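You operate a simulated robot arm through the tools that you are given. There is no shell and no other tool. Be economical: measure what you need, move in short steps, check, and stop when the job is done.

The job below is to be done with a simulated two-armed robot. You get a single attempt, and the scene is never put back.

TASK
Pick up the blue cell that says "No. 65" from the top of the grey bench with one hand, pass it to the other hand and put it on the right shelf of the grey bench. Put one of the cable lugs from the top of the grey bench on top of the small brown carton there. Take the thin cell marked "No. 62" from the top of the steel table and leave it on the green tray on the top of the grey bench. Pull the left drawer of the grey bench open. Any order will do.

It is judged by the outcome, as a careful person would: the job done as asked, and still so three seconds after it is handed in. It fails if anything else is knocked over, pushed out of place, dropped, spilled or broken.

THE ROBOT
Two 7-joint arms with fingered hands on one trunk, on a base that drives. Base frame: it is fixed to the floor where the robot stands at the start and does not move with it; the origin is under the middle of the robot, x ahead of it, y to its left, z up. Readings come in m, degrees, newtons and seconds.
The left shoulder is at the start at [0.076, 0.125, 1.27], the right one opposite. With the tool pointing down near the work surface each hand reaches from about 0.1 to 0.8 m from the robot's upright axis, wherever it stands, measured 20 degrees to its own side. Places, roughly: cable lug (7x4x2 cm) [0.6, -0.8, 0.8]; green tray [1, 1, 0.75]; left drawer of the grey bench [1, -0.6, 0.7]; right shelf of the grey bench [0.6, 1, 1.3]; thin cell [2.75, -0.25, 0.75]. Payload 3.7 kg a hand.
The TCP of each hand is the grasp point between the finger pads, 0.025 m short of the fingertips. In the tool frame z runs along the fingers and y along their closing line. Largest opening 0.088 m; the body of the gripper starts 0.029 m behind the TCP. The gripper is a hand of 5 fingers: y runs from the thumb to the fingers, the wrist lies at [-0.013, -0.097, -0.162] in the tool frame.
Orientation is that of the tool frame in the base frame, as a unit quaternion [w, x, y, z]. With the fingers straight down and the wrist toward the robot, the tool's x, y and z point along [0, 1, 0], [1, 0, 0] and [0, 0, -1] of the base frame.

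THE INTERFACE
- The arms move only by the tool servo_tool. It takes "left_moves", "right_moves" or both (then of equal length, played together; a hand with none holds still); each is a list of rows, each an object of numbers (a shift or turn left out is 0): "dx", "dy", "dz": the shift along the base's x, y, z in m; "wx", "wy", "wz": the turn, a rotation vector about the base's x, y, z in degrees. In form: [{"dx": .., "dy": .., "dz": .., "wx": .., "wy": .., "wz": ..}, ...]. A call has 1 to 12 rows; each row shifts and turns the commanded pose from where the row before left it. Each row takes 0.2 s and may step no farther than 0.05 m and 8.6 degrees from the row before; otherwise, the whole call is refused. Where a pose cannot be reached the arm comes as near as it can. A force on the tool above 40 N (or 10 N above the force at the start of the call, whichever is more), or a blocked arm, ends the call early, and 0.2 s more pass. In this call time passes only in rows, and 0.2 s behind the last. It gives the time, the measured TCP pose, the force on the tool (base axes), the opening and the grip force at its end, in the units of the frame above (readings bear some noise), with the torque about the TCP (base axes, N m) and any sound that the robot's microphone picked up.
- Cameras (640 x 400 px; columns grow to the right, rows downward): "scene" is now at [0.164, -0.0094, 1.4195]; the picture's right is [-0.13, -0.99, 0.00], its down [-0.66, 0.09, -0.74] and it looks along [0.74, -0.10, -0.67] (base axes); focal length 266 px, centre (320, 200). "left" rides on the left gripper at [-0.059, -0.079, -0.105] in its tool frame; the picture's right is [-0.73, -0.32, 0.61], its down [0.62, -0.68, 0.38] and it looks along [0.29, 0.66, 0.70] (tool axes); focal length 234 px, centre (320, 200). "right" rides on the right gripper at [0.059, -0.079, -0.105] in its tool frame; the picture's right is [-0.73, 0.32, -0.61], its down [-0.62, -0.68, 0.38] and it looks along [-0.29, 0.66, 0.70] (tool axes); focal length 234 px, centre (320, 200).
- get_image(camera): a new picture of that camera. The clock stands still meanwhile.
- lift_body(by): slides the trunk up (or, below 0, down) by that many m; the arms and the scene camera ride with it, the base frame stays. It gives what a move gives, with no picture.
- drive_base(legs): drives the robot by 1 to 6 legs, each [ahead, left, turn to the left] in m, m and degrees, along the robot's own axes; the way and the turn of a leg run together, so that a leg with both is an arc; at most 1.5 m and 180 degrees a leg. The arms and the cameras ride along, it lands a little off, and it stops where it bumps. It gives what a move gives.
- curl_fingers(index, middle, ring, little, thumb_bend, thumb_turn, hand): sets how far each is bent, from 0 (flat) to 100 (curled in); at 30 the hand is open as for a grip, at 70 the pads meet at the TCP. One left out holds its place. A second passes; each finger stops where it meets its share of the squeeze, and holds until it gets a number again. It is the only way to open and close the hand. It gives what a move gives, with no picture; readings hold the bend of each and the force on index, middle, ring, little, thumb and palm. thumb_turn goes from beside the hand (0) to across from the fingers (100), as for a grip.
- turn_head(pan, tilt): turns the head with the scene camera to pan (to the left, within 80 degrees either way) and tilt (down, from -29 to 69), counted from straight ahead of the robot. It gives what a move gives.
- locate(camera, pixels): for up to 12 pixels [column, row] of the newest picture of that camera ("zoom" is the newest enlarged one), the place [x, y, z] in the base frame of the surface seen there, good to about 0.002 m, but the place of the scene camera against the robot may be out by one fixed shift of up to 0.025 m in any direction. The clock stands still meanwhile.
- close_up(camera, box): a new picture of the part [left, top, right, bottom] of that camera's present view, enlarged. The clock stands still meanwhile.
- sign_off(): hands the job in; it is judged then, once.

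Work in short steps. Measure before you move; look again where a grasp or a placing could have gone wrong, and mend it. You have 110 turns and 88 pictures in all, those below and enlarged ones among them. Open the grippers and draw the arms clear of the work before you hand the job in, unless the task says otherwise; then end with one line.

The tools are called after "Emit:" by a JSON object that holds its "fn" and its "kwargs". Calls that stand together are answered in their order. servo_tool: Moves the arms, as the interface text tells. Its arguments: {"type":"object","properties":{"left_moves":{"type":"array","items":{"type":"object","properties":{"dx":{"type":"number"},"dy":{"type":"number"},"dz":{"type":"number"},"wx":{"type":"number"},"wy":{"type":"number"},"wz":{"type":"number"}}}},"right_moves":{"type":"array","items":{"type":"object","properties":{"dx":{"type":"number"},"dy":{"type":"number"},"dz":{"type":"number"},"wx":{"type":"number"},"wy":{"type":"number"},"wz":{"type":"number"}}}}},"required":[]} The other tools are called the same way: lift_body (by) slides the trunk up or down; curl_fingers (index, middle, ring, little, thumb_bend, thumb_turn, hand) moves the fingers one by one; drive_base (legs) drives the base; turn_head (pan, tilt) turns the head that bears the scene camera; get_image (camera) takes a picture; locate (camera, pixels) gives the place of the surface under pixels of a picture; close_up (camera, box) takes an enlarged picture of a part of a camera's view; sign_off () hands the job in.

At the start:

```text
time: 0.0
left_tool_pos: [0.588, 0.1077, 0.9959]
left_orientation: [0.0, 0.707, 0.707, 0.001]
left_force: [0.6, 0.3, 0.3]
left_moment: [-0.02, 0.02, 0.01]
left_opening: 0.0874
left_finger_force: 0.1
left_shape: jaw
left_bend: [30.0, 30.0, 30.0, 30.0, 30.0, 98.0]
left_finger forces: [0.1, 0.0, 0.0, 0.1, 0.1, 0.0]
right_tool_pos: [0.3973, -0.2972, 1.058]
right_orientation: [-0.001, 0.707, 0.707, 0.0]
right_force: [0.1, 0.1, -0.4]
right_moment: [0.0, -0.02, -0.03]
right_opening: 0.0876
right_finger_force: 0.0
right_shape: jaw
right_bend: [30.0, 30.0, 30.0, 30.0, 30.0, 98.0]
right_finger forces: [0.0, 0.0, 0.0, 0.1, 0.0, 0.0]
trunk travel left (down, up): [-0.287, 0.128]
robot x, y, heading: [0.0002, 0.0001, 0.2]
head pan, tilt: [-7.7, 42.0]
```

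scene: 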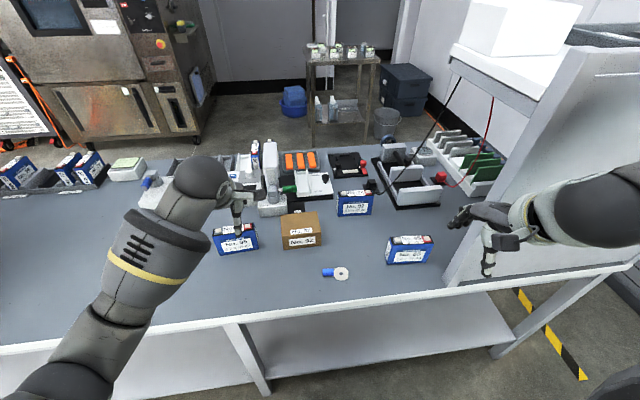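
right: 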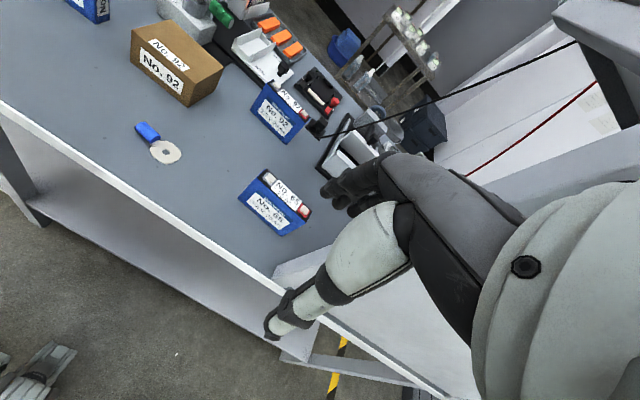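
left: 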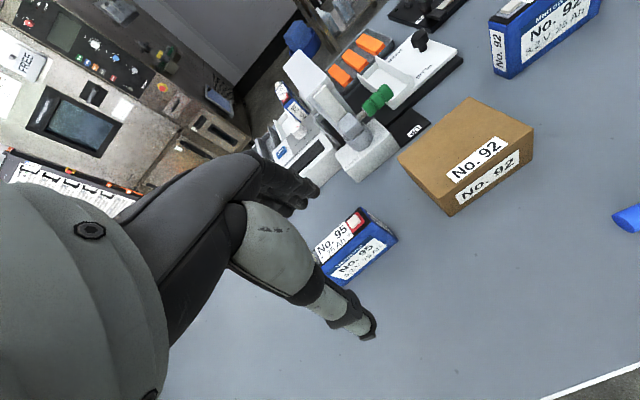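

The bench is ahead, with several blue cells: one at (410,250) might be No. 65. I'll enlarge that part to read the labels.

Emit:
{"fn": "close_up", "kwargs": {"camera": "scene", "box": [200, 130, 480, 305]}}

Emit:
{"fn": "locate", "kwargs": {"camera": "scene", "pixels": [[410, 238], [408, 255], [235, 230], [300, 218], [300, 240], [342, 273], [328, 272], [355, 195], [340, 70], [520, 75], [400, 180], [320, 50]]}}

Emit:
{"fn": "turn_head", "kwargs": {"pan": 50, "tilt": 30}}

Emit:
{"fn": "get_image", "kwargs": {"camera": "scene"}}

```text
2.29 times, centred on (340, 218) of scene
```

zoom: 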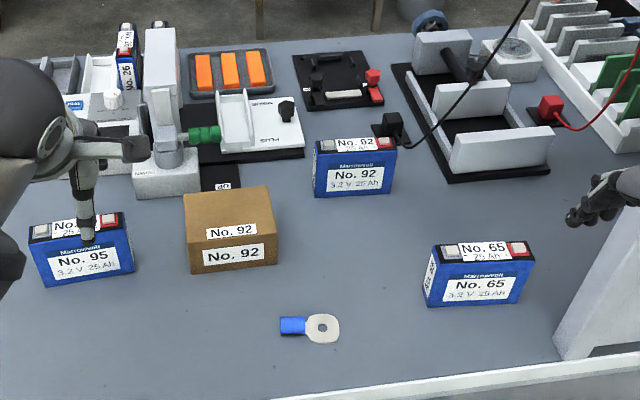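

```text
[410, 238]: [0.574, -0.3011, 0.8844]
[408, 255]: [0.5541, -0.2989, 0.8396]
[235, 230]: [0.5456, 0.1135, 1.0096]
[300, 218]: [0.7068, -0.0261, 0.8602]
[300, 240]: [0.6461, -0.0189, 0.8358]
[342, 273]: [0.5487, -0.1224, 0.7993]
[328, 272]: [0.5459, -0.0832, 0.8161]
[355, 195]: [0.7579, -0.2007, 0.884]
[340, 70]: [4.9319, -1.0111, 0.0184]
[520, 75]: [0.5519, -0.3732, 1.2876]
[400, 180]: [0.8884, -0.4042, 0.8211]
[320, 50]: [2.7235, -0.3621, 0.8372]
```

```text
time: 1.3
left_tool_pos: [0.5859, 0.1066, 0.9961]
left_orientation: [0.0, 0.707, 0.707, 0.001]
left_force: [0.3, -0.4, -0.3]
left_moment: [-0.01, 0.01, -0.01]
left_opening: 0.0874
left_finger_force: 0.1
left_shape: jaw
left_bend: [30.0, 30.0, 30.0, 30.0, 30.0, 98.0]
left_finger forces: [0.1, 0.0, 0.0, 0.0, 0.0, 0.0]
right_tool_pos: [0.3987, -0.2979, 1.0578]
right_orientation: [-0.001, 0.707, 0.707, 0.001]
right_force: [0.1, 0.1, 0.2]
right_moment: [-0.02, 0.02, 0.01]
right_opening: 0.0874
right_finger_force: 0.0
right_shape: jaw
right_bend: [30.0, 30.0, 30.0, 30.0, 30.0, 98.0]
right_finger forces: [0.0, 0.0, 0.0, 0.0, 0.0, 0.0]
trunk travel left (down, up): [-0.287, 0.128]
robot x, y, heading: [0.0011, 0.0016, 0.2]
head pan, tilt: [50.0, 30.0]
```

```text
83 pictures are left
```

scene: 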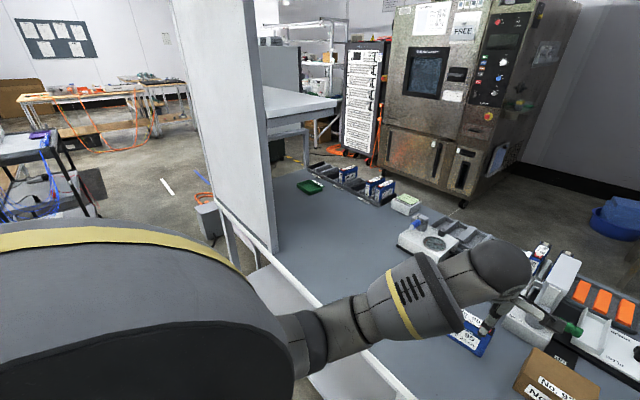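

The upright on the left carries a shelf at about (300,105), and the green tray is at (310,187). Now I look to the right and closer in.

Emit:
{"fn": "close_up", "kwargs": {"camera": "scene", "box": [200, 60, 440, 260]}}

Emit:
{"fn": "locate", "kwargs": {"camera": "scene", "pixels": [[310, 187], [300, 105], [335, 98], [268, 112], [240, 150], [275, 240], [250, 60], [217, 203], [408, 205], [350, 172], [300, 195], [324, 182]]}}

Emit:
{"fn": "turn_head", "kwargs": {"pan": -50, "tilt": 30}}

Emit:
{"fn": "get_image", "kwargs": {"camera": "scene"}}

```text
2.00 times, centred on (320, 160) of scene
```

zoom: 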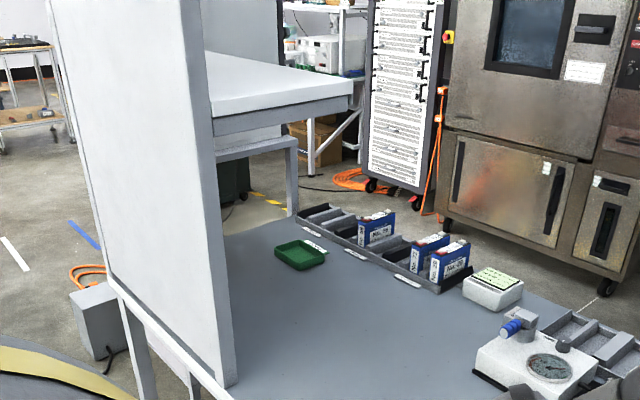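

```text
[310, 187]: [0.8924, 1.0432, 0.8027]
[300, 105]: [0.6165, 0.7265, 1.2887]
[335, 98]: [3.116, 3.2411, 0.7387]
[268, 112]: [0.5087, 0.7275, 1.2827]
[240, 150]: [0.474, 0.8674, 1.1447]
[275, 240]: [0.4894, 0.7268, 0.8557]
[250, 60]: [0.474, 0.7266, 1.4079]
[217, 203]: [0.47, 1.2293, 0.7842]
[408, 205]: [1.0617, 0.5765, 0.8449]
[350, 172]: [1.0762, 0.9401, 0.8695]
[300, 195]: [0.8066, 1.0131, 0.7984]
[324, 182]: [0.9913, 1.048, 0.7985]
```

```text
time: 3.0
left_tool_pos: [0.5884, 0.107, 0.9964]
left_orientation: [0.0, 0.707, 0.707, 0.0]
left_force: [0.3, 0.2, 0.2]
left_moment: [0.01, -0.01, 0.01]
left_opening: 0.0875
left_finger_force: 0.0
left_shape: jaw
left_bend: [30.0, 30.0, 30.0, 30.0, 30.0, 98.0]
left_finger forces: [0.1, 0.1, 0.0, 0.0, 0.1, 0.0]
right_tool_pos: [0.3981, -0.2983, 1.0578]
right_orientation: [0.0, 0.706, 0.708, 0.0]
right_force: [0.4, 0.4, -0.4]
right_moment: [-0.03, 0.02, 0.04]
right_opening: 0.0875
right_finger_force: 0.0
right_shape: jaw
right_bend: [30.0, 30.0, 30.0, 30.0, 30.0, 98.0]
right_finger forces: [0.0, 0.0, 0.0, 0.1, 0.0, 0.1]
trunk travel left (down, up): [-0.287, 0.128]
robot x, y, heading: [-0.0003, -0.0021, -0.1]
head pan, tilt: [-50.0, 30.0]
```

```text
81 pictures are left
```

scene: 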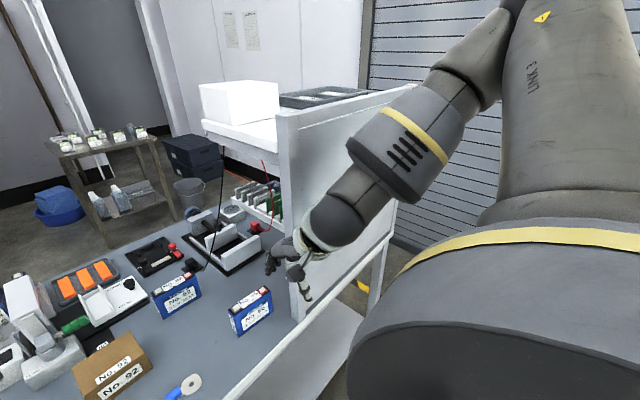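

I'll locate the lug, the No. 65 cell and the carton in the wrist camera, which should be free of the scene camera's shift.

Emit:
{"fn": "close_up", "kwargs": {"camera": "right", "box": [100, 0, 340, 250]}}

Emit:
{"fn": "locate", "kwargs": {"camera": "right", "pixels": [[140, 128], [152, 138], [166, 152], [178, 152], [135, 170], [175, 50], [150, 75], [265, 172], [308, 212], [240, 195], [277, 235], [250, 203]]}}

```text
1.60 times, centred on (220, 125) of right
```

zoom: 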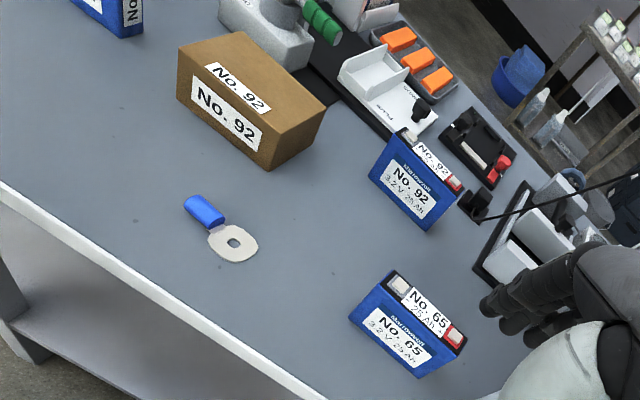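

```text
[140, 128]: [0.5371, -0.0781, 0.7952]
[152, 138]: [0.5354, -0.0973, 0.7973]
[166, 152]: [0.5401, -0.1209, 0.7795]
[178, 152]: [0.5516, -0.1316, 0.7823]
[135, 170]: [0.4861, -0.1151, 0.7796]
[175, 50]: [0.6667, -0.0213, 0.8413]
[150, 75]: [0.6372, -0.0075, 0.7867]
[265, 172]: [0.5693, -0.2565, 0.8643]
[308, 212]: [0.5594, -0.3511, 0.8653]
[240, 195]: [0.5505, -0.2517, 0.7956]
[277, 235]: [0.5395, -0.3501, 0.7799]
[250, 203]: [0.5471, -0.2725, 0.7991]
```

The table reads z≈0.780 in the wrist camera. Finer points on the lug barrel, carton top and cell top come from the zoom.

Emit:
{"fn": "locate", "kwargs": {"camera": "zoom", "pixels": [[191, 202], [205, 211], [218, 219], [233, 245], [252, 240], [200, 220], [183, 45], [240, 33], [325, 105], [275, 120], [250, 90], [268, 166]]}}

Emit:
{"fn": "locate", "kwargs": {"camera": "zoom", "pixels": [[392, 273], [384, 285], [465, 345], [457, 348], [400, 283], [450, 333], [352, 318], [420, 375], [455, 352], [425, 312], [420, 300], [440, 330]]}}

```text
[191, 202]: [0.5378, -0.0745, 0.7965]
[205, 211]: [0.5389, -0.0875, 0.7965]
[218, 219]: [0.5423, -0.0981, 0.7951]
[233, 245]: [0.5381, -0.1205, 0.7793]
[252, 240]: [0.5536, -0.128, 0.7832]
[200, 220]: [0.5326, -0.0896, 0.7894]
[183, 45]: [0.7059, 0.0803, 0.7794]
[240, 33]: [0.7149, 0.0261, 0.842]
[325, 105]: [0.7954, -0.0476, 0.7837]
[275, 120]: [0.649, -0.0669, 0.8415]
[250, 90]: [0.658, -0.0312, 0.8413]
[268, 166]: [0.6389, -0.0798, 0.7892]
```

```text
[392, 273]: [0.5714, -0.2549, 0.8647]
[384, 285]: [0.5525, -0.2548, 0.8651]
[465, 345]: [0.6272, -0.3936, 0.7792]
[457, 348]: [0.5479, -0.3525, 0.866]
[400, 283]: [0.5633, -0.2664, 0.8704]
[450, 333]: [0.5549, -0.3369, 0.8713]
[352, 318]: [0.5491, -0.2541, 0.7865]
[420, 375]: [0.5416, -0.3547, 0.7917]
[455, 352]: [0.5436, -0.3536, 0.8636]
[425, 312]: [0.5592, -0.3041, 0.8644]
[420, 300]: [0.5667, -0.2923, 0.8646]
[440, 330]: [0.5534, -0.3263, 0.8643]
```

Lug barrel centre is [0.540,-0.087] with its axis along y, and the carton top is z=0.842. I bring the right hand over the barrel and move the left hand aside.

Emit:
{"fn": "servo_tool", "kwargs": {"right_moves": [{"dx": 0.0238, "dy": 0.035}, {"dx": 0.0238, "dy": 0.035}, {"dx": 0.0238, "dy": 0.035}, {"dx": 0.0238, "dy": 0.035}, {"dx": 0.0238, "dy": 0.035}, {"dx": 0.0238, "dy": 0.035}, {"dz": -0.04}, {"dz": -0.04}, {"dz": -0.04}, {}], "left_moves": [{"dx": -0.02, "dy": 0.03, "dz": 0.01}, {"dx": -0.02, "dy": 0.03, "dz": 0.01}, {"dx": -0.02, "dy": 0.03, "dz": 0.01}, {"dx": -0.02, "dy": 0.03, "dz": 0.01}, {"dx": -0.02, "dy": 0.03, "dz": 0.01}, {"dx": -0.02, "dy": 0.0, "dz": 0.01}, {}, {}, {}, {}]}}

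Emit:
{"fn": "get_image", "kwargs": {"camera": "right"}}

Emit:
{"fn": "turn_head", "kwargs": {"pan": -10, "tilt": 50}}

Emit:
{"fn": "get_image", "kwargs": {"camera": "scene"}}

```text
time: 5.2
left_tool_pos: [0.467, 0.2573, 1.0557]
left_orientation: [-0.001, 0.707, 0.707, 0.0]
left_force: [0.5, 0.0, -0.8]
left_moment: [-0.01, -0.01, -0.02]
left_opening: 0.088
left_finger_force: 0.0
left_shape: jaw
left_bend: [30.0, 30.0, 30.0, 30.0, 30.0, 98.0]
left_finger forces: [0.0, 0.0, 0.0, 0.0, 0.0, 0.0]
right_tool_pos: [0.5232, -0.1304, 0.9711]
right_orientation: [-0.001, 0.707, 0.707, 0.0]
right_force: [0.4, 0.4, -0.2]
right_moment: [-0.02, -0.02, 0.01]
right_opening: 0.0879
right_finger_force: 0.1
right_shape: jaw
right_bend: [30.0, 30.0, 30.0, 30.0, 30.0, 98.0]
right_finger forces: [0.0, 0.0, 0.0, 0.1, 0.0, 0.0]
right hand out of reach, approached as far as the arm can: row 7, 8, 9
trunk travel left (down, up): [-0.287, 0.128]
robot x, y, heading: [-0.004, -0.0018, -0.3]
head pan, tilt: [-50.0, 30.0]
```

```text
79 pictures are left
```

right: 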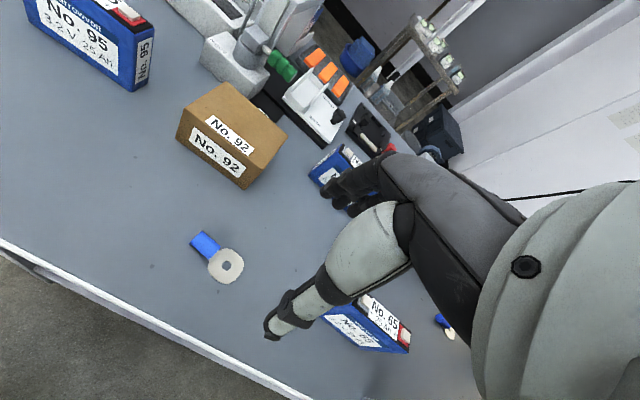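

```text
time: 6.3
left_tool_pos: [0.4684, 0.2553, 1.0549]
left_orientation: [0.0, 0.707, 0.708, 0.0]
left_force: [0.1, 0.8, 0.1]
left_moment: [-0.01, 0.0, 0.01]
left_opening: 0.088
left_finger_force: 0.0
left_shape: jaw
left_bend: [30.0, 30.0, 30.0, 30.0, 30.0, 98.0]
left_finger forces: [0.0, 0.1, 0.1, 0.1, 0.0, 0.0]
right_tool_pos: [0.5234, -0.1301, 0.9718]
right_orientation: [-0.001, 0.707, 0.707, -0.001]
right_force: [-0.3, -1.0, -0.9]
right_moment: [-0.02, 0.02, 0.0]
right_opening: 0.0875
right_finger_force: 0.0
right_shape: jaw
right_bend: [30.0, 30.0, 30.0, 30.0, 30.0, 98.0]
right_finger forces: [0.1, 0.1, 0.0, 0.0, 0.1, 0.0]
trunk travel left (down, up): [-0.287, 0.128]
robot x, y, heading: [0.0, 0.004, -0.1]
head pan, tilt: [-10.0, 50.0]
```

```text
78 pictures are left
```

scene: 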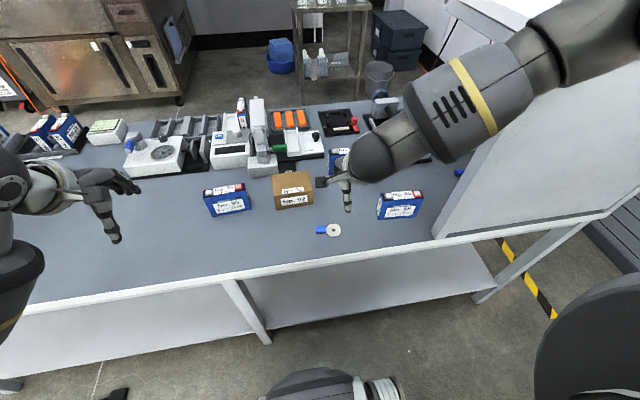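

The right arm stops short near the middle of the body (TCP [0.523,-0.130,0.971]). I shift the base left 0.13 m so the lug lies about 20° to the right side.

Emit:
{"fn": "drive_base", "kwargs": {"legs": [[0, 0.13, 0]]}}

```text
time: 7.6
left_tool_pos: [0.4679, 0.3877, 1.0551]
left_orientation: [0.001, 0.708, 0.707, 0.0]
left_force: [-0.1, -0.1, 0.6]
left_moment: [-0.06, 0.02, -0.01]
left_opening: 0.0877
left_finger_force: 0.0
left_shape: jaw
left_bend: [30.0, 30.0, 30.0, 30.0, 30.0, 98.0]
left_finger forces: [0.0, 0.0, 0.0, 0.1, 0.1, 0.1]
right_tool_pos: [0.5223, 0.001, 0.9723]
right_orientation: [0.0, 0.707, 0.707, 0.0]
right_force: [-0.2, 0.3, 0.5]
right_moment: [-0.03, 0.01, -0.02]
right_opening: 0.0877
right_finger_force: 0.0
right_shape: jaw
right_bend: [30.0, 30.0, 30.0, 30.0, 30.0, 98.0]
right_finger forces: [0.0, 0.0, 0.0, 0.0, 0.0, 0.0]
trunk travel left (down, up): [-0.287, 0.128]
robot x, y, heading: [0.0006, 0.1322, -0.0]
head pan, tilt: [-10.0, 50.0]
```

Now over the barrel at [0.541,-0.088], going down to about z 0.90.

Emit:
{"fn": "servo_tool", "kwargs": {"right_moves": [{"dx": 0.009, "dy": -0.045}, {"dx": 0.009, "dy": -0.044}, {"dz": -0.035}, {"dz": -0.035}, {}]}}

Emit:
{"fn": "get_image", "kwargs": {"camera": "right"}}

```text
time: 8.8
left_tool_pos: [0.4672, 0.3866, 1.0542]
left_orientation: [0.0, 0.707, 0.707, 0.0]
left_force: [0.1, -0.4, 0.2]
left_moment: [-0.03, 0.0, 0.01]
left_opening: 0.0879
left_finger_force: 0.2
left_shape: jaw
left_bend: [30.0, 30.0, 30.0, 30.0, 30.0, 98.0]
left_finger forces: [0.1, 0.0, 0.2, 0.1, 0.0, 0.0]
right_tool_pos: [0.5394, -0.0908, 0.9083]
right_orientation: [-0.001, 0.707, 0.707, 0.0]
right_force: [0.4, 0.4, -0.4]
right_moment: [0.02, -0.01, -0.02]
right_opening: 0.0878
right_finger_force: 0.1
right_shape: jaw
right_bend: [30.0, 30.0, 30.0, 30.0, 30.0, 98.0]
right_finger forces: [0.1, 0.0, 0.1, 0.0, 0.0, 0.0]
right hand out of reach, approached as far as the arm can: row 4
trunk travel left (down, up): [-0.287, 0.128]
robot x, y, heading: [0.0003, 0.1302, -0.2]
head pan, tilt: [-10.0, 50.0]
```

```text
77 pictures are left
```

right: 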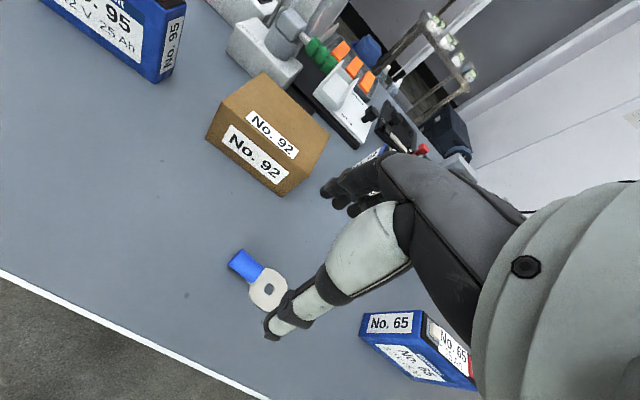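

The point under the TCP projects to about (246,272), right on the barrel (245,265). The arm is at its downward limit, so I lower the trunk.

Emit:
{"fn": "lift_body", "kwargs": {"by": -0.14}}

```text
time: 10.0
left_tool_pos: [0.4707, 0.3864, 0.9163]
left_orientation: [-0.035, 0.705, 0.707, -0.035]
left_force: [0.5, -0.2, -0.1]
left_moment: [-0.02, 0.05, 0.01]
left_opening: 0.0875
left_finger_force: 0.2
left_shape: jaw
left_bend: [30.0, 30.0, 30.0, 30.0, 30.0, 98.0]
left_finger forces: [0.0, 0.0, 0.0, 0.2, 0.0, 0.0]
right_tool_pos: [0.5433, -0.0892, 0.8032]
right_orientation: [0.0, 0.707, 0.707, 0.003]
right_force: [-4.7, -1.7, 21.7]
right_moment: [-0.2, -0.89, -0.16]
right_opening: 0.0835
right_finger_force: 0.0
right_shape: jaw
right_bend: [31.0, 30.0, 30.0, 30.0, 29.0, 98.0]
right_finger forces: [0.5, 21.0, 0.0, 0.0, 0.4, 0.0]
trunk travel left (down, up): [-0.183, 0.232]
robot x, y, heading: [0.0, 0.1284, -0.3]
head pan, tilt: [-10.0, 50.0]
stopped: the force on the tool passed its limit (the readings are from after the stop); the commanded pose is now the measured one
```

I lowered too far; the fingertips touched the table (middle finger 21 N) and it stopped. I raise 8 mm and look.

Emit:
{"fn": "servo_tool", "kwargs": {"right_moves": [{"dz": 0.006, "dx": -0.003}]}}

Emit:
{"fn": "get_image", "kwargs": {"camera": "right"}}

```text
time: 10.4
left_tool_pos: [0.4724, 0.3873, 0.915]
left_orientation: [-0.037, 0.706, 0.706, -0.037]
left_force: [0.0, 0.1, -0.3]
left_moment: [0.01, 0.0, -0.02]
left_opening: 0.0877
left_finger_force: 0.1
left_shape: jaw
left_bend: [30.0, 30.0, 30.0, 30.0, 30.0, 98.0]
left_finger forces: [0.0, 0.0, 0.0, 0.0, 0.0, 0.1]
right_tool_pos: [0.5387, -0.0908, 0.8047]
right_orientation: [-0.003, 0.706, 0.708, 0.0]
right_force: [-1.7, -0.4, 8.9]
right_moment: [-0.07, -0.37, -0.04]
right_opening: 0.0866
right_finger_force: 0.0
right_shape: jaw
right_bend: [30.0, 30.0, 30.0, 30.0, 30.0, 98.0]
right_finger forces: [0.1, 8.1, 0.1, 0.1, 0.0, 0.0]
trunk travel left (down, up): [-0.183, 0.232]
robot x, y, heading: [0.0042, 0.1302, -0.1]
head pan, tilt: [-10.0, 50.0]
```

```text
76 pictures are left
```

right: 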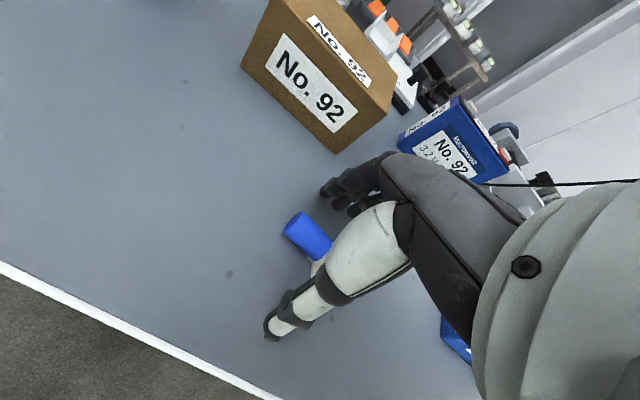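

Barrel at (307,235) lies between fingers and thumb, about 4 mm to the +y side. I nudge and close gently.

Emit:
{"fn": "servo_tool", "kwargs": {"right_moves": [{"dz": 0.004, "dy": 0.004, "dx": 0.002}]}}

Emit:
{"fn": "curl_fingers", "kwargs": {"hand": "right", "index": 66, "middle": 66, "ring": 66, "little": 66, "thumb_bend": 66}}

Emit:
{"fn": "get_image", "kwargs": {"camera": "right"}}

```text
time: 10.8
left_tool_pos: [0.4722, 0.3871, 0.9147]
left_orientation: [-0.037, 0.706, 0.706, -0.036]
left_force: [0.0, -0.2, 0.7]
left_moment: [-0.02, 0.01, -0.01]
left_opening: 0.0879
left_finger_force: 0.1
left_shape: jaw
left_bend: [30.0, 30.0, 30.0, 30.0, 30.0, 98.0]
left_finger forces: [0.0, 0.0, 0.0, 0.0, 0.1, 0.1]
right_tool_pos: [0.54, -0.0866, 0.8086]
right_orientation: [-0.003, 0.706, 0.708, -0.001]
right_force: [0.1, 0.7, 0.5]
right_moment: [0.01, 0.03, 0.0]
right_opening: 0.0879
right_finger_force: 0.0
right_shape: jaw
right_bend: [30.0, 30.0, 30.0, 30.0, 30.0, 98.0]
right_finger forces: [0.0, 0.0, 0.1, 0.1, 0.0, 0.0]
trunk travel left (down, up): [-0.183, 0.232]
robot x, y, heading: [0.0026, 0.1305, -0.2]
head pan, tilt: [-10.0, 50.0]
```

```text
time: 11.8
left_tool_pos: [0.4726, 0.3856, 0.9148]
left_orientation: [-0.036, 0.706, 0.706, -0.037]
left_force: [0.8, 0.5, 0.2]
left_moment: [0.03, -0.01, -0.02]
left_opening: 0.0876
left_finger_force: 0.1
left_shape: jaw
left_bend: [30.0, 30.0, 30.0, 30.0, 30.0, 98.0]
left_finger forces: [0.0, 0.0, 0.1, 0.1, 0.1, 0.1]
right_tool_pos: [0.5415, -0.086, 0.8113]
right_orientation: [-0.003, 0.706, 0.708, -0.001]
right_force: [0.0, 0.3, 0.1]
right_moment: [0.0, 0.03, -0.03]
right_opening: 0.0148
right_finger_force: 2.3
right_shape: fingers
right_bend: [63.0, 64.0, 66.0, 66.0, 62.0, 97.0]
right_finger forces: [1.7, 0.9, 0.0, 0.1, 2.9, 0.0]
trunk travel left (down, up): [-0.183, 0.232]
robot x, y, heading: [0.002, 0.1291, 0.1]
head pan, tilt: [-10.0, 50.0]
```

```text
75 pictures are left
```

right: 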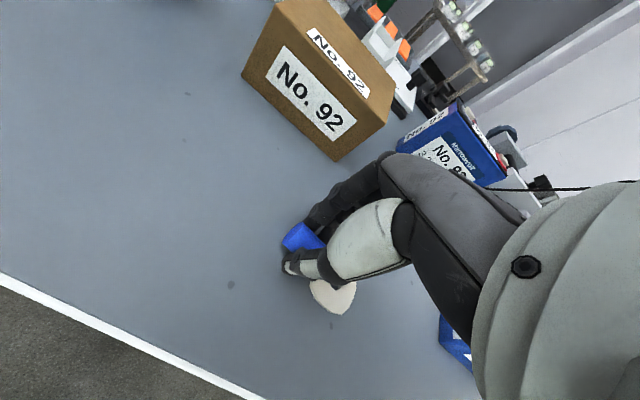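

Gripped at 15 mm opening by index, middle and thumb. I squeeze a little more, then lift 9 cm.

Emit:
{"fn": "curl_fingers", "kwargs": {"hand": "right", "index": 74, "middle": 74, "thumb_bend": 74}}

Emit:
{"fn": "servo_tool", "kwargs": {"right_moves": [{"dz": 0.03}, {"dz": 0.03}, {"dz": 0.03}]}}

Emit:
{"fn": "get_image", "kwargs": {"camera": "right"}}

```text
time: 12.8
left_tool_pos: [0.4731, 0.3869, 0.9156]
left_orientation: [-0.036, 0.706, 0.706, -0.037]
left_force: [-0.2, 0.0, 0.0]
left_moment: [-0.02, 0.01, 0.01]
left_opening: 0.0877
left_finger_force: 0.2
left_shape: jaw
left_bend: [30.0, 30.0, 30.0, 30.0, 30.0, 98.0]
left_finger forces: [0.1, 0.1, 0.1, 0.0, 0.1, 0.1]
right_tool_pos: [0.5426, -0.0859, 0.8099]
right_orientation: [-0.003, 0.707, 0.708, 0.0]
right_force: [0.2, 0.0, 0.5]
right_moment: [-0.07, -0.01, -0.01]
right_opening: 0.0125
right_finger_force: 14.0
right_shape: fingers
right_bend: [72.0, 72.0, 67.0, 66.0, 62.0, 96.0]
right_finger forces: [7.7, 5.3, 4.4, 0.1, 10.3, 0.0]
trunk travel left (down, up): [-0.183, 0.232]
robot x, y, heading: [0.0006, 0.1312, -0.2]
head pan, tilt: [-10.0, 50.0]
```

```text
time: 13.6
left_tool_pos: [0.4721, 0.3868, 0.9152]
left_orientation: [-0.037, 0.705, 0.707, -0.038]
left_force: [0.0, 0.5, -0.1]
left_moment: [-0.03, 0.02, -0.01]
left_opening: 0.0877
left_finger_force: 0.0
left_shape: jaw
left_bend: [30.0, 30.0, 30.0, 30.0, 30.0, 98.0]
left_finger forces: [0.1, 0.0, 0.0, 0.1, 0.1, 0.0]
right_tool_pos: [0.5399, -0.0842, 0.9005]
right_orientation: [-0.002, 0.706, 0.708, -0.001]
right_force: [-0.4, -0.3, -0.8]
right_moment: [-0.02, -0.02, 0.03]
right_opening: 0.0118
right_finger_force: 12.4
right_shape: fingers
right_bend: [72.0, 72.0, 67.0, 66.0, 62.0, 96.0]
right_finger forces: [7.3, 4.7, 2.1, 0.0, 10.8, 0.0]
trunk travel left (down, up): [-0.183, 0.232]
robot x, y, heading: [0.0027, 0.1314, 0.1]
head pan, tilt: [-10.0, 50.0]
```

```text
74 pictures are left
```

right: 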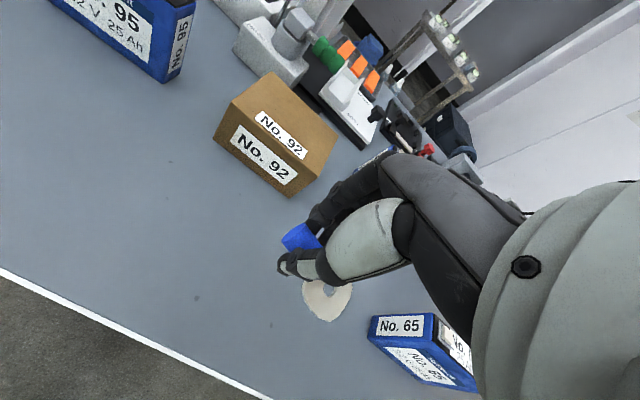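

The lug is lifted. I locate the carton's top corners to place it centrally.

Emit:
{"fn": "locate", "kwargs": {"camera": "right", "pixels": [[272, 75], [233, 99], [332, 143], [304, 160], [280, 115], [296, 135], [255, 95], [310, 130]]}}

```text
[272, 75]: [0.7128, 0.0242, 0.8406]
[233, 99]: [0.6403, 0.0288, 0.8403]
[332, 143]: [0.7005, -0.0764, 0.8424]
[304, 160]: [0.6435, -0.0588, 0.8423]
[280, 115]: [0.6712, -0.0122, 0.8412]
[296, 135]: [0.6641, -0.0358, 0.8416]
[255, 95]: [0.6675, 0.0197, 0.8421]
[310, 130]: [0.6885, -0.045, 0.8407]
```

Carton top spans x 0.640–0.713, y −0.076–0.029 at z 0.841. I raise, drive left 8 cm to keep reach, then move forward over it.

Emit:
{"fn": "servo_tool", "kwargs": {"right_moves": [{"dz": 0.03}]}}

Emit:
{"fn": "drive_base", "kwargs": {"legs": [[0, 0.085, 0]]}}

Emit:
{"fn": "servo_tool", "kwargs": {"right_moves": [{"dx": 0.035}, {"dx": 0.035}, {"dx": 0.035}, {"dx": 0.032}, {}]}}

Emit:
{"fn": "get_image", "kwargs": {"camera": "right"}}

```text
time: 14.0
left_tool_pos: [0.4721, 0.3864, 0.9151]
left_orientation: [-0.036, 0.706, 0.706, -0.036]
left_force: [-0.5, 0.2, 0.0]
left_moment: [0.0, -0.03, 0.01]
left_opening: 0.0875
left_finger_force: 0.0
left_shape: jaw
left_bend: [30.0, 30.0, 30.0, 30.0, 30.0, 98.0]
left_finger forces: [0.0, 0.0, 0.1, 0.0, 0.1, 0.0]
right_tool_pos: [0.5407, -0.0849, 0.9324]
right_orientation: [-0.003, 0.707, 0.707, 0.001]
right_force: [0.0, 0.0, -0.6]
right_moment: [-0.01, 0.0, -0.03]
right_opening: 0.0117
right_finger_force: 12.0
right_shape: fingers
right_bend: [72.0, 72.0, 67.0, 66.0, 62.0, 96.0]
right_finger forces: [7.2, 4.6, 2.1, 0.0, 10.7, 0.0]
trunk travel left (down, up): [-0.183, 0.232]
robot x, y, heading: [-0.0006, 0.1328, -0.1]
head pan, tilt: [-10.0, 50.0]
```

```text
time: 15.1
left_tool_pos: [0.4722, 0.4716, 0.9144]
left_orientation: [-0.035, 0.707, 0.706, -0.036]
left_force: [0.2, 1.4, 0.2]
left_moment: [-0.02, -0.02, 0.02]
left_opening: 0.0876
left_finger_force: 0.1
left_shape: jaw
left_bend: [30.0, 30.0, 30.0, 30.0, 30.0, 98.0]
left_finger forces: [0.1, 0.0, 0.0, 0.0, 0.0, 0.0]
right_tool_pos: [0.5404, 0.0004, 0.9298]
right_orientation: [-0.002, 0.707, 0.707, -0.001]
right_force: [-0.1, 0.4, 0.1]
right_moment: [-0.03, 0.05, 0.01]
right_opening: 0.0119
right_finger_force: 12.2
right_shape: fingers
right_bend: [72.0, 72.0, 67.0, 66.0, 62.0, 96.0]
right_finger forces: [7.2, 4.6, 2.1, 0.0, 10.8, 0.0]
trunk travel left (down, up): [-0.183, 0.232]
robot x, y, heading: [0.0004, 0.2186, -0.1]
head pan, tilt: [-10.0, 50.0]
```

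```text
time: 16.2
left_tool_pos: [0.4735, 0.4716, 0.9154]
left_orientation: [-0.037, 0.707, 0.705, -0.036]
left_force: [0.4, 0.8, 1.1]
left_moment: [0.01, 0.03, 0.02]
left_opening: 0.0878
left_finger_force: 0.0
left_shape: jaw
left_bend: [30.0, 30.0, 30.0, 30.0, 30.0, 98.0]
left_finger forces: [0.0, 0.0, 0.0, 0.1, 0.1, 0.1]
right_tool_pos: [0.678, 0.0008, 0.932]
right_orientation: [-0.003, 0.707, 0.707, 0.0]
right_force: [-0.3, 0.4, 0.4]
right_moment: [-0.02, -0.01, 0.0]
right_opening: 0.0119
right_finger_force: 12.2
right_shape: fingers
right_bend: [72.0, 72.0, 67.0, 66.0, 62.0, 96.0]
right_finger forces: [7.3, 4.6, 2.1, 0.1, 10.7, 0.0]
trunk travel left (down, up): [-0.183, 0.232]
robot x, y, heading: [-0.0008, 0.2133, 0.0]
head pan, tilt: [-10.0, 50.0]
```

```text
73 pictures are left
```

right: 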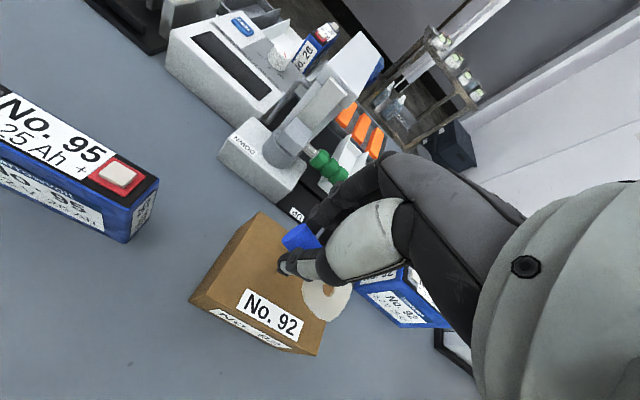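

The lug is over the carton. I check clearance of the hand's knuckles to the fixture with the green handle before going down.

Emit:
{"fn": "locate", "kwargs": {"camera": "right", "pixels": [[345, 178], [320, 158], [285, 150], [340, 95], [300, 205], [370, 290], [300, 237], [325, 300], [260, 215]]}}

Emit:
{"fn": "servo_tool", "kwargs": {"right_moves": [{"dz": -0.03, "dy": -0.003}, {"dz": -0.018}]}}

Emit:
{"fn": "get_image", "kwargs": {"camera": "scene"}}

```text
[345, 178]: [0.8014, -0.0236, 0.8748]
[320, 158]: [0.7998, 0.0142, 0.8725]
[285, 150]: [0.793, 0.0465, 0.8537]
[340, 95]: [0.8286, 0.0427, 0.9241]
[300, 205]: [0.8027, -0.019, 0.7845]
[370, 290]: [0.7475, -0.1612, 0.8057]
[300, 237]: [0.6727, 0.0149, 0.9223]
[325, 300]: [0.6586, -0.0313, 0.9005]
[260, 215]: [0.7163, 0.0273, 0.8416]
```

```text
time: 16.9
left_tool_pos: [0.4735, 0.4719, 0.915]
left_orientation: [-0.036, 0.707, 0.706, -0.036]
left_force: [0.5, -0.1, -0.5]
left_moment: [0.01, -0.01, 0.01]
left_opening: 0.0879
left_finger_force: 0.0
left_shape: jaw
left_bend: [30.0, 30.0, 30.0, 30.0, 30.0, 98.0]
left_finger forces: [0.0, 0.1, 0.1, 0.0, 0.0, 0.1]
right_tool_pos: [0.6787, -0.003, 0.8831]
right_orientation: [-0.002, 0.707, 0.707, 0.0]
right_force: [-0.8, -0.6, -0.8]
right_moment: [-0.03, 0.02, 0.0]
right_opening: 0.012
right_finger_force: 12.7
right_shape: fingers
right_bend: [72.0, 72.0, 67.0, 66.0, 62.0, 96.0]
right_finger forces: [7.1, 4.6, 1.9, 0.1, 10.7, 0.0]
trunk travel left (down, up): [-0.183, 0.232]
robot x, y, heading: [0.0012, 0.2174, -0.2]
head pan, tilt: [-10.0, 50.0]
```

```text
72 pictures are left
```

scene: 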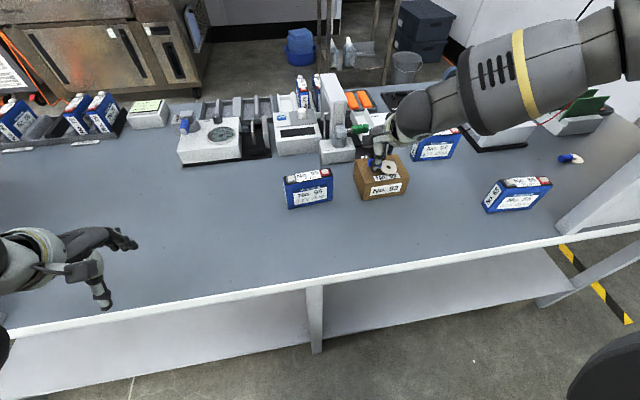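

Green handle is at x≈0.80, clear. I lower in small steps until light contact.

Emit:
{"fn": "servo_tool", "kwargs": {"right_moves": [{"dz": -0.006}, {"dz": -0.004}]}}

Emit:
{"fn": "close_up", "kwargs": {"camera": "right", "box": [160, 180, 400, 380]}}

```text
time: 17.4
left_tool_pos: [0.4729, 0.4712, 0.9159]
left_orientation: [-0.037, 0.707, 0.705, -0.036]
left_force: [0.0, 0.4, -0.6]
left_moment: [-0.02, 0.02, 0.0]
left_opening: 0.0876
left_finger_force: 0.1
left_shape: jaw
left_bend: [30.0, 30.0, 30.0, 30.0, 30.0, 98.0]
left_finger forces: [0.1, 0.0, 0.1, 0.0, 0.1, 0.0]
right_tool_pos: [0.6794, -0.0043, 0.8724]
right_orientation: [-0.002, 0.707, 0.707, 0.0]
right_force: [0.2, -1.0, 1.5]
right_moment: [-0.03, 0.04, 0.07]
right_opening: 0.012
right_finger_force: 13.7
right_shape: fingers
right_bend: [72.0, 72.0, 67.0, 66.0, 63.0, 96.0]
right_finger forces: [7.8, 5.3, 4.4, 0.0, 10.2, 0.0]
trunk travel left (down, up): [-0.183, 0.232]
robot x, y, heading: [-0.0003, 0.219, 0.1]
head pan, tilt: [-10.0, 50.0]
```

```text
2.00 times, centred on (280, 280) of right
```

zoom: 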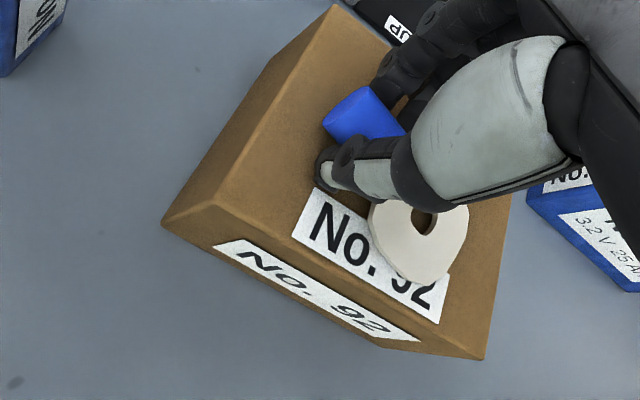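

Light contact (ring finger 4.4 N as it was on the table) and the lug lies within the carton top. I open partly, look at forces, then lift.

Emit:
{"fn": "curl_fingers", "kwargs": {"hand": "right", "index": 58, "middle": 58, "ring": 58, "little": 58, "thumb_bend": 52}}

Emit:
{"fn": "curl_fingers", "kwargs": {"hand": "right", "index": 45, "middle": 45, "ring": 45, "little": 45, "thumb_bend": 40}}

Emit:
{"fn": "servo_tool", "kwargs": {"right_moves": [{"dz": 0.01}, {"dz": 0.03}, {"dz": 0.03}, {"dz": 0.03}]}}

Emit:
{"fn": "get_image", "kwargs": {"camera": "right"}}

```text
time: 18.4
left_tool_pos: [0.4735, 0.4716, 0.9148]
left_orientation: [-0.036, 0.707, 0.705, -0.036]
left_force: [0.7, -0.7, -0.1]
left_moment: [-0.01, -0.01, 0.02]
left_opening: 0.0876
left_finger_force: 0.1
left_shape: jaw
left_bend: [30.0, 30.0, 30.0, 30.0, 30.0, 98.0]
left_finger forces: [0.0, 0.0, 0.0, 0.1, 0.1, 0.0]
right_tool_pos: [0.6789, -0.0042, 0.8719]
right_orientation: [-0.002, 0.708, 0.706, 0.0]
right_force: [-0.4, -1.0, -0.2]
right_moment: [0.0, -0.02, 0.02]
right_opening: 0.0313
right_finger_force: 0.1
right_shape: fingers
right_bend: [57.0, 57.0, 57.0, 57.0, 52.0, 97.0]
right_finger forces: [0.0, 0.2, 0.0, 0.0, 0.0, 0.1]
trunk travel left (down, up): [-0.183, 0.232]
robot x, y, heading: [-0.0022, 0.2148, -0.2]
head pan, tilt: [-10.0, 50.0]
```

```text
time: 19.4
left_tool_pos: [0.4735, 0.4706, 0.9148]
left_orientation: [-0.036, 0.707, 0.706, -0.036]
left_force: [0.0, 0.4, 0.7]
left_moment: [0.02, 0.04, -0.01]
left_opening: 0.0875
left_finger_force: 0.0
left_shape: jaw
left_bend: [30.0, 30.0, 30.0, 30.0, 30.0, 98.0]
left_finger forces: [0.1, 0.1, 0.0, 0.0, 0.1, 0.0]
right_tool_pos: [0.6789, -0.0047, 0.8723]
right_orientation: [-0.002, 0.707, 0.707, 0.0]
right_force: [-0.5, -0.1, -0.2]
right_moment: [0.02, 0.0, 0.02]
right_opening: 0.0577
right_finger_force: 0.0
right_shape: fingers
right_bend: [45.0, 45.0, 45.0, 45.0, 40.0, 97.0]
right_finger forces: [0.1, 0.0, 0.1, 0.0, 0.0, 0.0]
trunk travel left (down, up): [-0.183, 0.232]
robot x, y, heading: [0.0016, 0.217, -0.2]
head pan, tilt: [-10.0, 50.0]
```

```text
time: 20.4
left_tool_pos: [0.4721, 0.4708, 0.9151]
left_orientation: [-0.037, 0.707, 0.705, -0.036]
left_force: [0.4, -0.2, 0.3]
left_moment: [0.0, 0.0, 0.0]
left_opening: 0.0875
left_finger_force: 0.0
left_shape: jaw
left_bend: [30.0, 30.0, 30.0, 30.0, 30.0, 98.0]
left_finger forces: [0.0, 0.0, 0.0, 0.0, 0.0, 0.0]
right_tool_pos: [0.6767, -0.0002, 0.9743]
right_orientation: [-0.001, 0.707, 0.708, -0.001]
right_force: [-0.1, 0.6, -0.8]
right_moment: [0.04, -0.01, 0.0]
right_opening: 0.0576
right_finger_force: 0.0
right_shape: fingers
right_bend: [45.0, 45.0, 45.0, 45.0, 40.0, 97.0]
right_finger forces: [0.0, 0.0, 0.1, 0.0, 0.0, 0.0]
trunk travel left (down, up): [-0.183, 0.232]
robot x, y, heading: [-0.0022, 0.2197, -0.1]
head pan, tilt: [-10.0, 50.0]
```

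```text
70 pictures are left
```

right: 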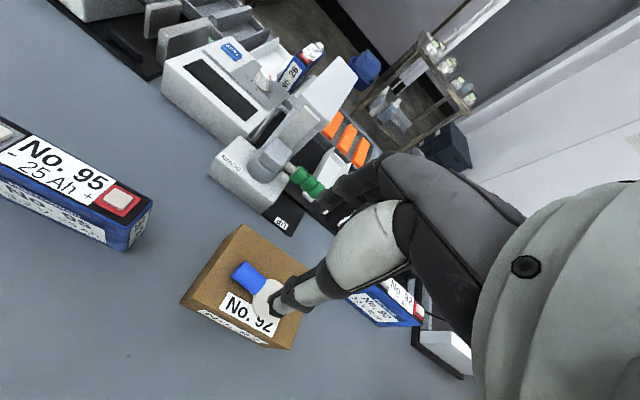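

The lug rests on the carton. Next, No. 65: I'll pick it with the left hand from above near its left end, hand it to the right hand, and place it with the right hand on the y≈+0.8 shelf. First I retract both hands and drive right.

Emit:
{"fn": "servo_tool", "kwargs": {"right_moves": [{"dx": -0.045, "dz": 0.015}, {"dx": -0.045, "dz": 0.015}, {"dx": -0.045, "dz": 0.015}, {"dx": -0.045}, {"dx": -0.045}, {"dx": -0.045}, {"dx": -0.045}, {"dx": -0.045}, {"dx": -0.03, "dy": -0.02}], "left_moves": [{"dz": 0.03, "wy": -2.9}, {"dz": 0.03, "wy": -2.9}, {"dz": 0.02, "dx": -0.03}, {"dx": -0.03}, {}, {}, {}, {}, {}]}}

Emit:
{"fn": "drive_base", "kwargs": {"legs": [[-0.05, -0.6, 0]]}}

Emit:
{"fn": "turn_head", "kwargs": {"pan": 0, "tilt": 45}}

Emit:
{"fn": "get_image", "kwargs": {"camera": "scene"}}

Emit:
{"fn": "get_image", "kwargs": {"camera": "left"}}

```text
time: 22.4
left_tool_pos: [0.487, 0.4932, 0.9938]
left_orientation: [-0.002, 0.708, 0.707, -0.002]
left_force: [0.1, -1.0, 0.0]
left_moment: [-0.02, -0.02, 0.0]
left_opening: 0.0878
left_finger_force: 0.1
left_shape: jaw
left_bend: [30.0, 30.0, 30.0, 30.0, 30.0, 98.0]
left_finger forces: [0.0, 0.0, 0.1, 0.0, 0.0, 0.0]
left hand out of reach, approached as far as the arm can: row 1, 2, 3, 4
right_tool_pos: [0.4851, -0.0608, 1.0401]
right_orientation: [-0.003, 0.707, 0.707, 0.0]
right_force: [-0.2, 0.7, 0.2]
right_moment: [0.01, 0.02, -0.01]
right_opening: 0.0576
right_finger_force: 0.0
right_shape: fingers
right_bend: [45.0, 45.0, 45.0, 45.0, 40.0, 97.0]
right_finger forces: [0.0, 0.0, 0.1, 0.0, 0.0, 0.1]
right hand out of reach, approached as far as the arm can: row 4, 5, 6, 7, 8, 9
trunk travel left (down, up): [-0.183, 0.232]
robot x, y, heading: [0.0007, 0.2152, -0.1]
head pan, tilt: [-10.0, 50.0]
```

```text
time: 24.5
left_tool_pos: [0.464, 0.2157, 0.9934]
left_orientation: [0.0, 0.705, 0.709, -0.002]
left_force: [0.4, -0.1, -0.2]
left_moment: [-0.01, 0.0, 0.02]
left_opening: 0.0879
left_finger_force: 0.1
left_shape: jaw
left_bend: [30.0, 30.0, 30.0, 30.0, 30.0, 98.0]
left_finger forces: [0.0, 0.0, 0.1, 0.0, 0.0, 0.0]
right_tool_pos: [0.4627, -0.3294, 1.04]
right_orientation: [-0.006, 0.691, 0.723, 0.011]
right_force: [1.7, 2.6, 0.2]
right_moment: [-0.25, 0.02, 0.08]
right_opening: 0.0577
right_finger_force: 2.3
right_shape: fingers
right_bend: [45.0, 45.0, 45.0, 45.0, 40.0, 98.0]
right_finger forces: [0.0, 0.0, 0.0, 0.2, 0.1, 3.5]
trunk travel left (down, up): [-0.183, 0.232]
robot x, y, heading: [-0.0206, -0.0674, 0.3]
head pan, tilt: [-10.0, 50.0]
stopped in leg 1: the force on the tool passed its limit (the readings are from after the stop); the commanded pose is now the measured one
```

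```text
time: 25.2
left_tool_pos: [0.4628, 0.216, 0.9933]
left_orientation: [-0.001, 0.705, 0.709, -0.002]
left_force: [-0.2, 0.3, -0.4]
left_moment: [0.01, 0.02, 0.0]
left_opening: 0.0877
left_finger_force: 0.1
left_shape: jaw
left_bend: [30.0, 30.0, 30.0, 30.0, 30.0, 98.0]
left_finger forces: [0.1, 0.0, 0.0, 0.1, 0.0, 0.0]
right_tool_pos: [0.4631, -0.3286, 1.0402]
right_orientation: [-0.007, 0.691, 0.723, 0.009]
right_force: [0.6, 5.8, 1.1]
right_moment: [-0.34, 0.02, 0.12]
right_opening: 0.0578
right_finger_force: 3.2
right_shape: fingers
right_bend: [45.0, 45.0, 45.0, 45.0, 40.0, 98.0]
right_finger forces: [0.1, 0.0, 0.0, 0.6, 0.0, 5.2]
trunk travel left (down, up): [-0.183, 0.232]
robot x, y, heading: [-0.0222, -0.0669, 0.4]
head pan, tilt: [0.0, 45.0]
```

```text
69 pictures are left
```

scene: 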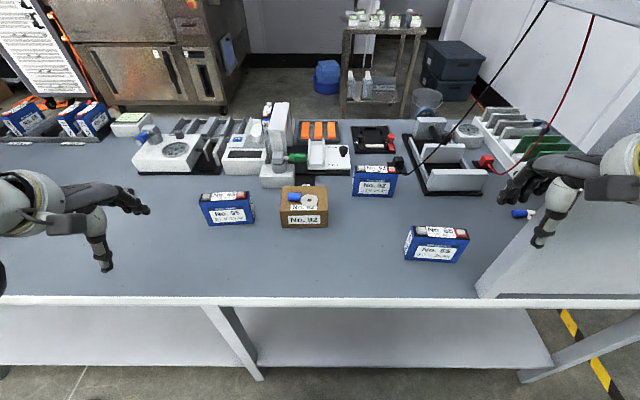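

```text
68 pictures are left
```

left: 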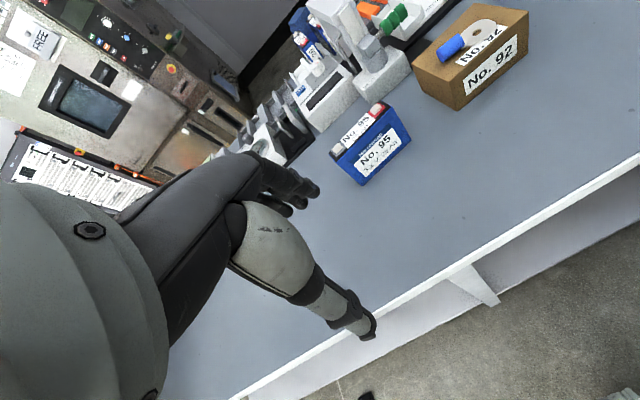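

The right hand could not retract at that height and touched the upright, stopping the drive; nothing looks moved. I back away straight from the bench first.

Emit:
{"fn": "drive_base", "kwargs": {"legs": [[0, 0.03, 0], [-0.3, 0, 0]]}}

Emit:
{"fn": "servo_tool", "kwargs": {"right_moves": [{"dz": -0.04}, {"dz": -0.04}, {"dx": -0.04, "dz": -0.02}, {"dx": -0.04}, {"dx": -0.04}, {"dx": -0.04}, {"dy": -0.04}]}}

```text
time: 27.7
left_tool_pos: [0.1572, 0.2461, 0.9947]
left_orientation: [0.0, 0.702, 0.712, -0.002]
left_force: [0.5, 0.2, 0.4]
left_moment: [0.01, -0.01, 0.0]
left_opening: 0.0878
left_finger_force: 0.1
left_shape: jaw
left_bend: [30.0, 30.0, 30.0, 30.0, 30.0, 98.0]
left_finger forces: [0.0, 0.0, 0.0, 0.1, 0.2, 0.0]
right_tool_pos: [0.1635, -0.3003, 1.0404]
right_orientation: [-0.007, 0.688, 0.726, 0.009]
right_force: [0.1, 0.5, 0.5]
right_moment: [-0.02, 0.02, 0.0]
right_opening: 0.0578
right_finger_force: 0.2
right_shape: fingers
right_bend: [45.0, 45.0, 45.0, 45.0, 40.0, 98.0]
right_finger forces: [0.0, 0.1, 0.0, 0.1, 0.0, 0.0]
trunk travel left (down, up): [-0.183, 0.232]
robot x, y, heading: [-0.3255, -0.0383, 1.0]
head pan, tilt: [0.0, 45.0]
```

```text
time: 29.3
left_tool_pos: [0.1581, 0.2458, 0.9935]
left_orientation: [-0.001, 0.703, 0.711, -0.001]
left_force: [0.6, 0.4, 0.1]
left_moment: [0.0, 0.02, 0.0]
left_opening: 0.0876
left_finger_force: 0.1
left_shape: jaw
left_bend: [30.0, 30.0, 30.0, 30.0, 30.0, 98.0]
left_finger forces: [0.0, 0.1, 0.1, 0.0, 0.1, 0.0]
right_tool_pos: [0.1075, -0.4077, 0.9022]
right_orientation: [-0.006, 0.688, 0.725, 0.011]
right_force: [0.9, 0.2, -1.0]
right_moment: [0.0, 0.0, -0.02]
right_opening: 0.0575
right_finger_force: 0.1
right_shape: fingers
right_bend: [45.0, 45.0, 45.0, 45.0, 40.0, 98.0]
right_finger forces: [0.0, 0.1, 0.1, 0.0, 0.0, 0.0]
right hand out of reach, approached as far as the arm can: row 1, 3, 4, 5, 6
trunk travel left (down, up): [-0.183, 0.232]
robot x, y, heading: [-0.3232, -0.0391, 0.8]
head pan, tilt: [0.0, 45.0]
```

In free space now. I fold the right hand across the front (fingers toward +y, palm back), which is also its handover pose.

Emit:
{"fn": "servo_tool", "kwargs": {"right_moves": [{"wx": 8.2, "dy": 0.02, "dz": 0.012, "dx": -0.006}, {"wx": 8.2, "dy": 0.02, "dz": 0.012, "dx": -0.006}, {"wx": 8.2, "dy": 0.02, "dz": 0.012, "dx": -0.006}, {"wx": 8.2, "dy": 0.02, "dz": 0.012, "dx": -0.006}, {"wx": 8.2, "dy": 0.02, "dz": 0.012, "dx": -0.006}, {"wx": 8.2, "dy": 0.02, "dz": 0.012, "dx": -0.006}, {"wx": 8.2, "dy": 0.02, "dz": 0.012, "dx": -0.006}, {"wx": 8.2, "dy": 0.02, "dz": 0.012, "dx": -0.006}, {"wx": 8.2, "dy": 0.02, "dx": -0.006}, {"wx": 8.2, "dy": 0.02, "dx": -0.006}, {"wx": 8.2, "dy": 0.02, "dx": -0.006}, {}]}}

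Emit:
{"fn": "get_image", "kwargs": {"camera": "scene"}}

```text
time: 31.9
left_tool_pos: [0.1586, 0.2455, 0.9935]
left_orientation: [-0.001, 0.703, 0.712, -0.002]
left_force: [0.3, 0.9, 0.4]
left_moment: [-0.01, 0.02, 0.01]
left_opening: 0.0875
left_finger_force: 0.0
left_shape: jaw
left_bend: [30.0, 30.0, 30.0, 30.0, 30.0, 98.0]
left_finger forces: [0.0, 0.1, 0.1, 0.1, 0.0, 0.0]
right_tool_pos: [0.0521, -0.1942, 0.9922]
right_orientation: [-0.492, 0.48, 0.505, 0.521]
right_force: [0.5, 0.8, -0.2]
right_moment: [-0.02, 0.02, 0.03]
right_opening: 0.0574
right_finger_force: 0.2
right_shape: fingers
right_bend: [45.0, 45.0, 45.0, 45.0, 40.0, 98.0]
right_finger forces: [0.1, 0.0, 0.0, 0.0, 0.0, 0.0]
right hand out of reach, approached as far as the arm can: row 7, 8
trunk travel left (down, up): [-0.183, 0.232]
robot x, y, heading: [-0.3266, -0.0394, 0.8]
head pan, tilt: [0.0, 45.0]
```

```text
67 pictures are left
```

scene: 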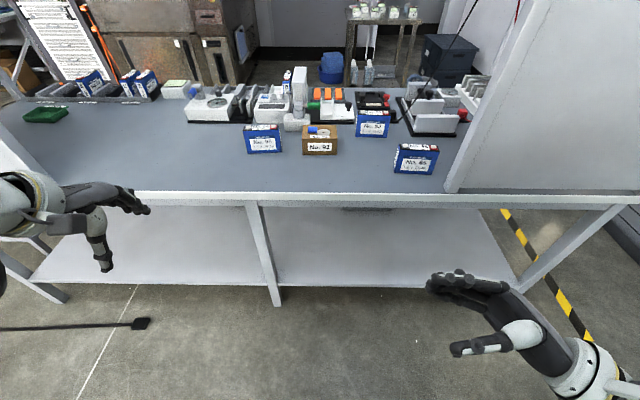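

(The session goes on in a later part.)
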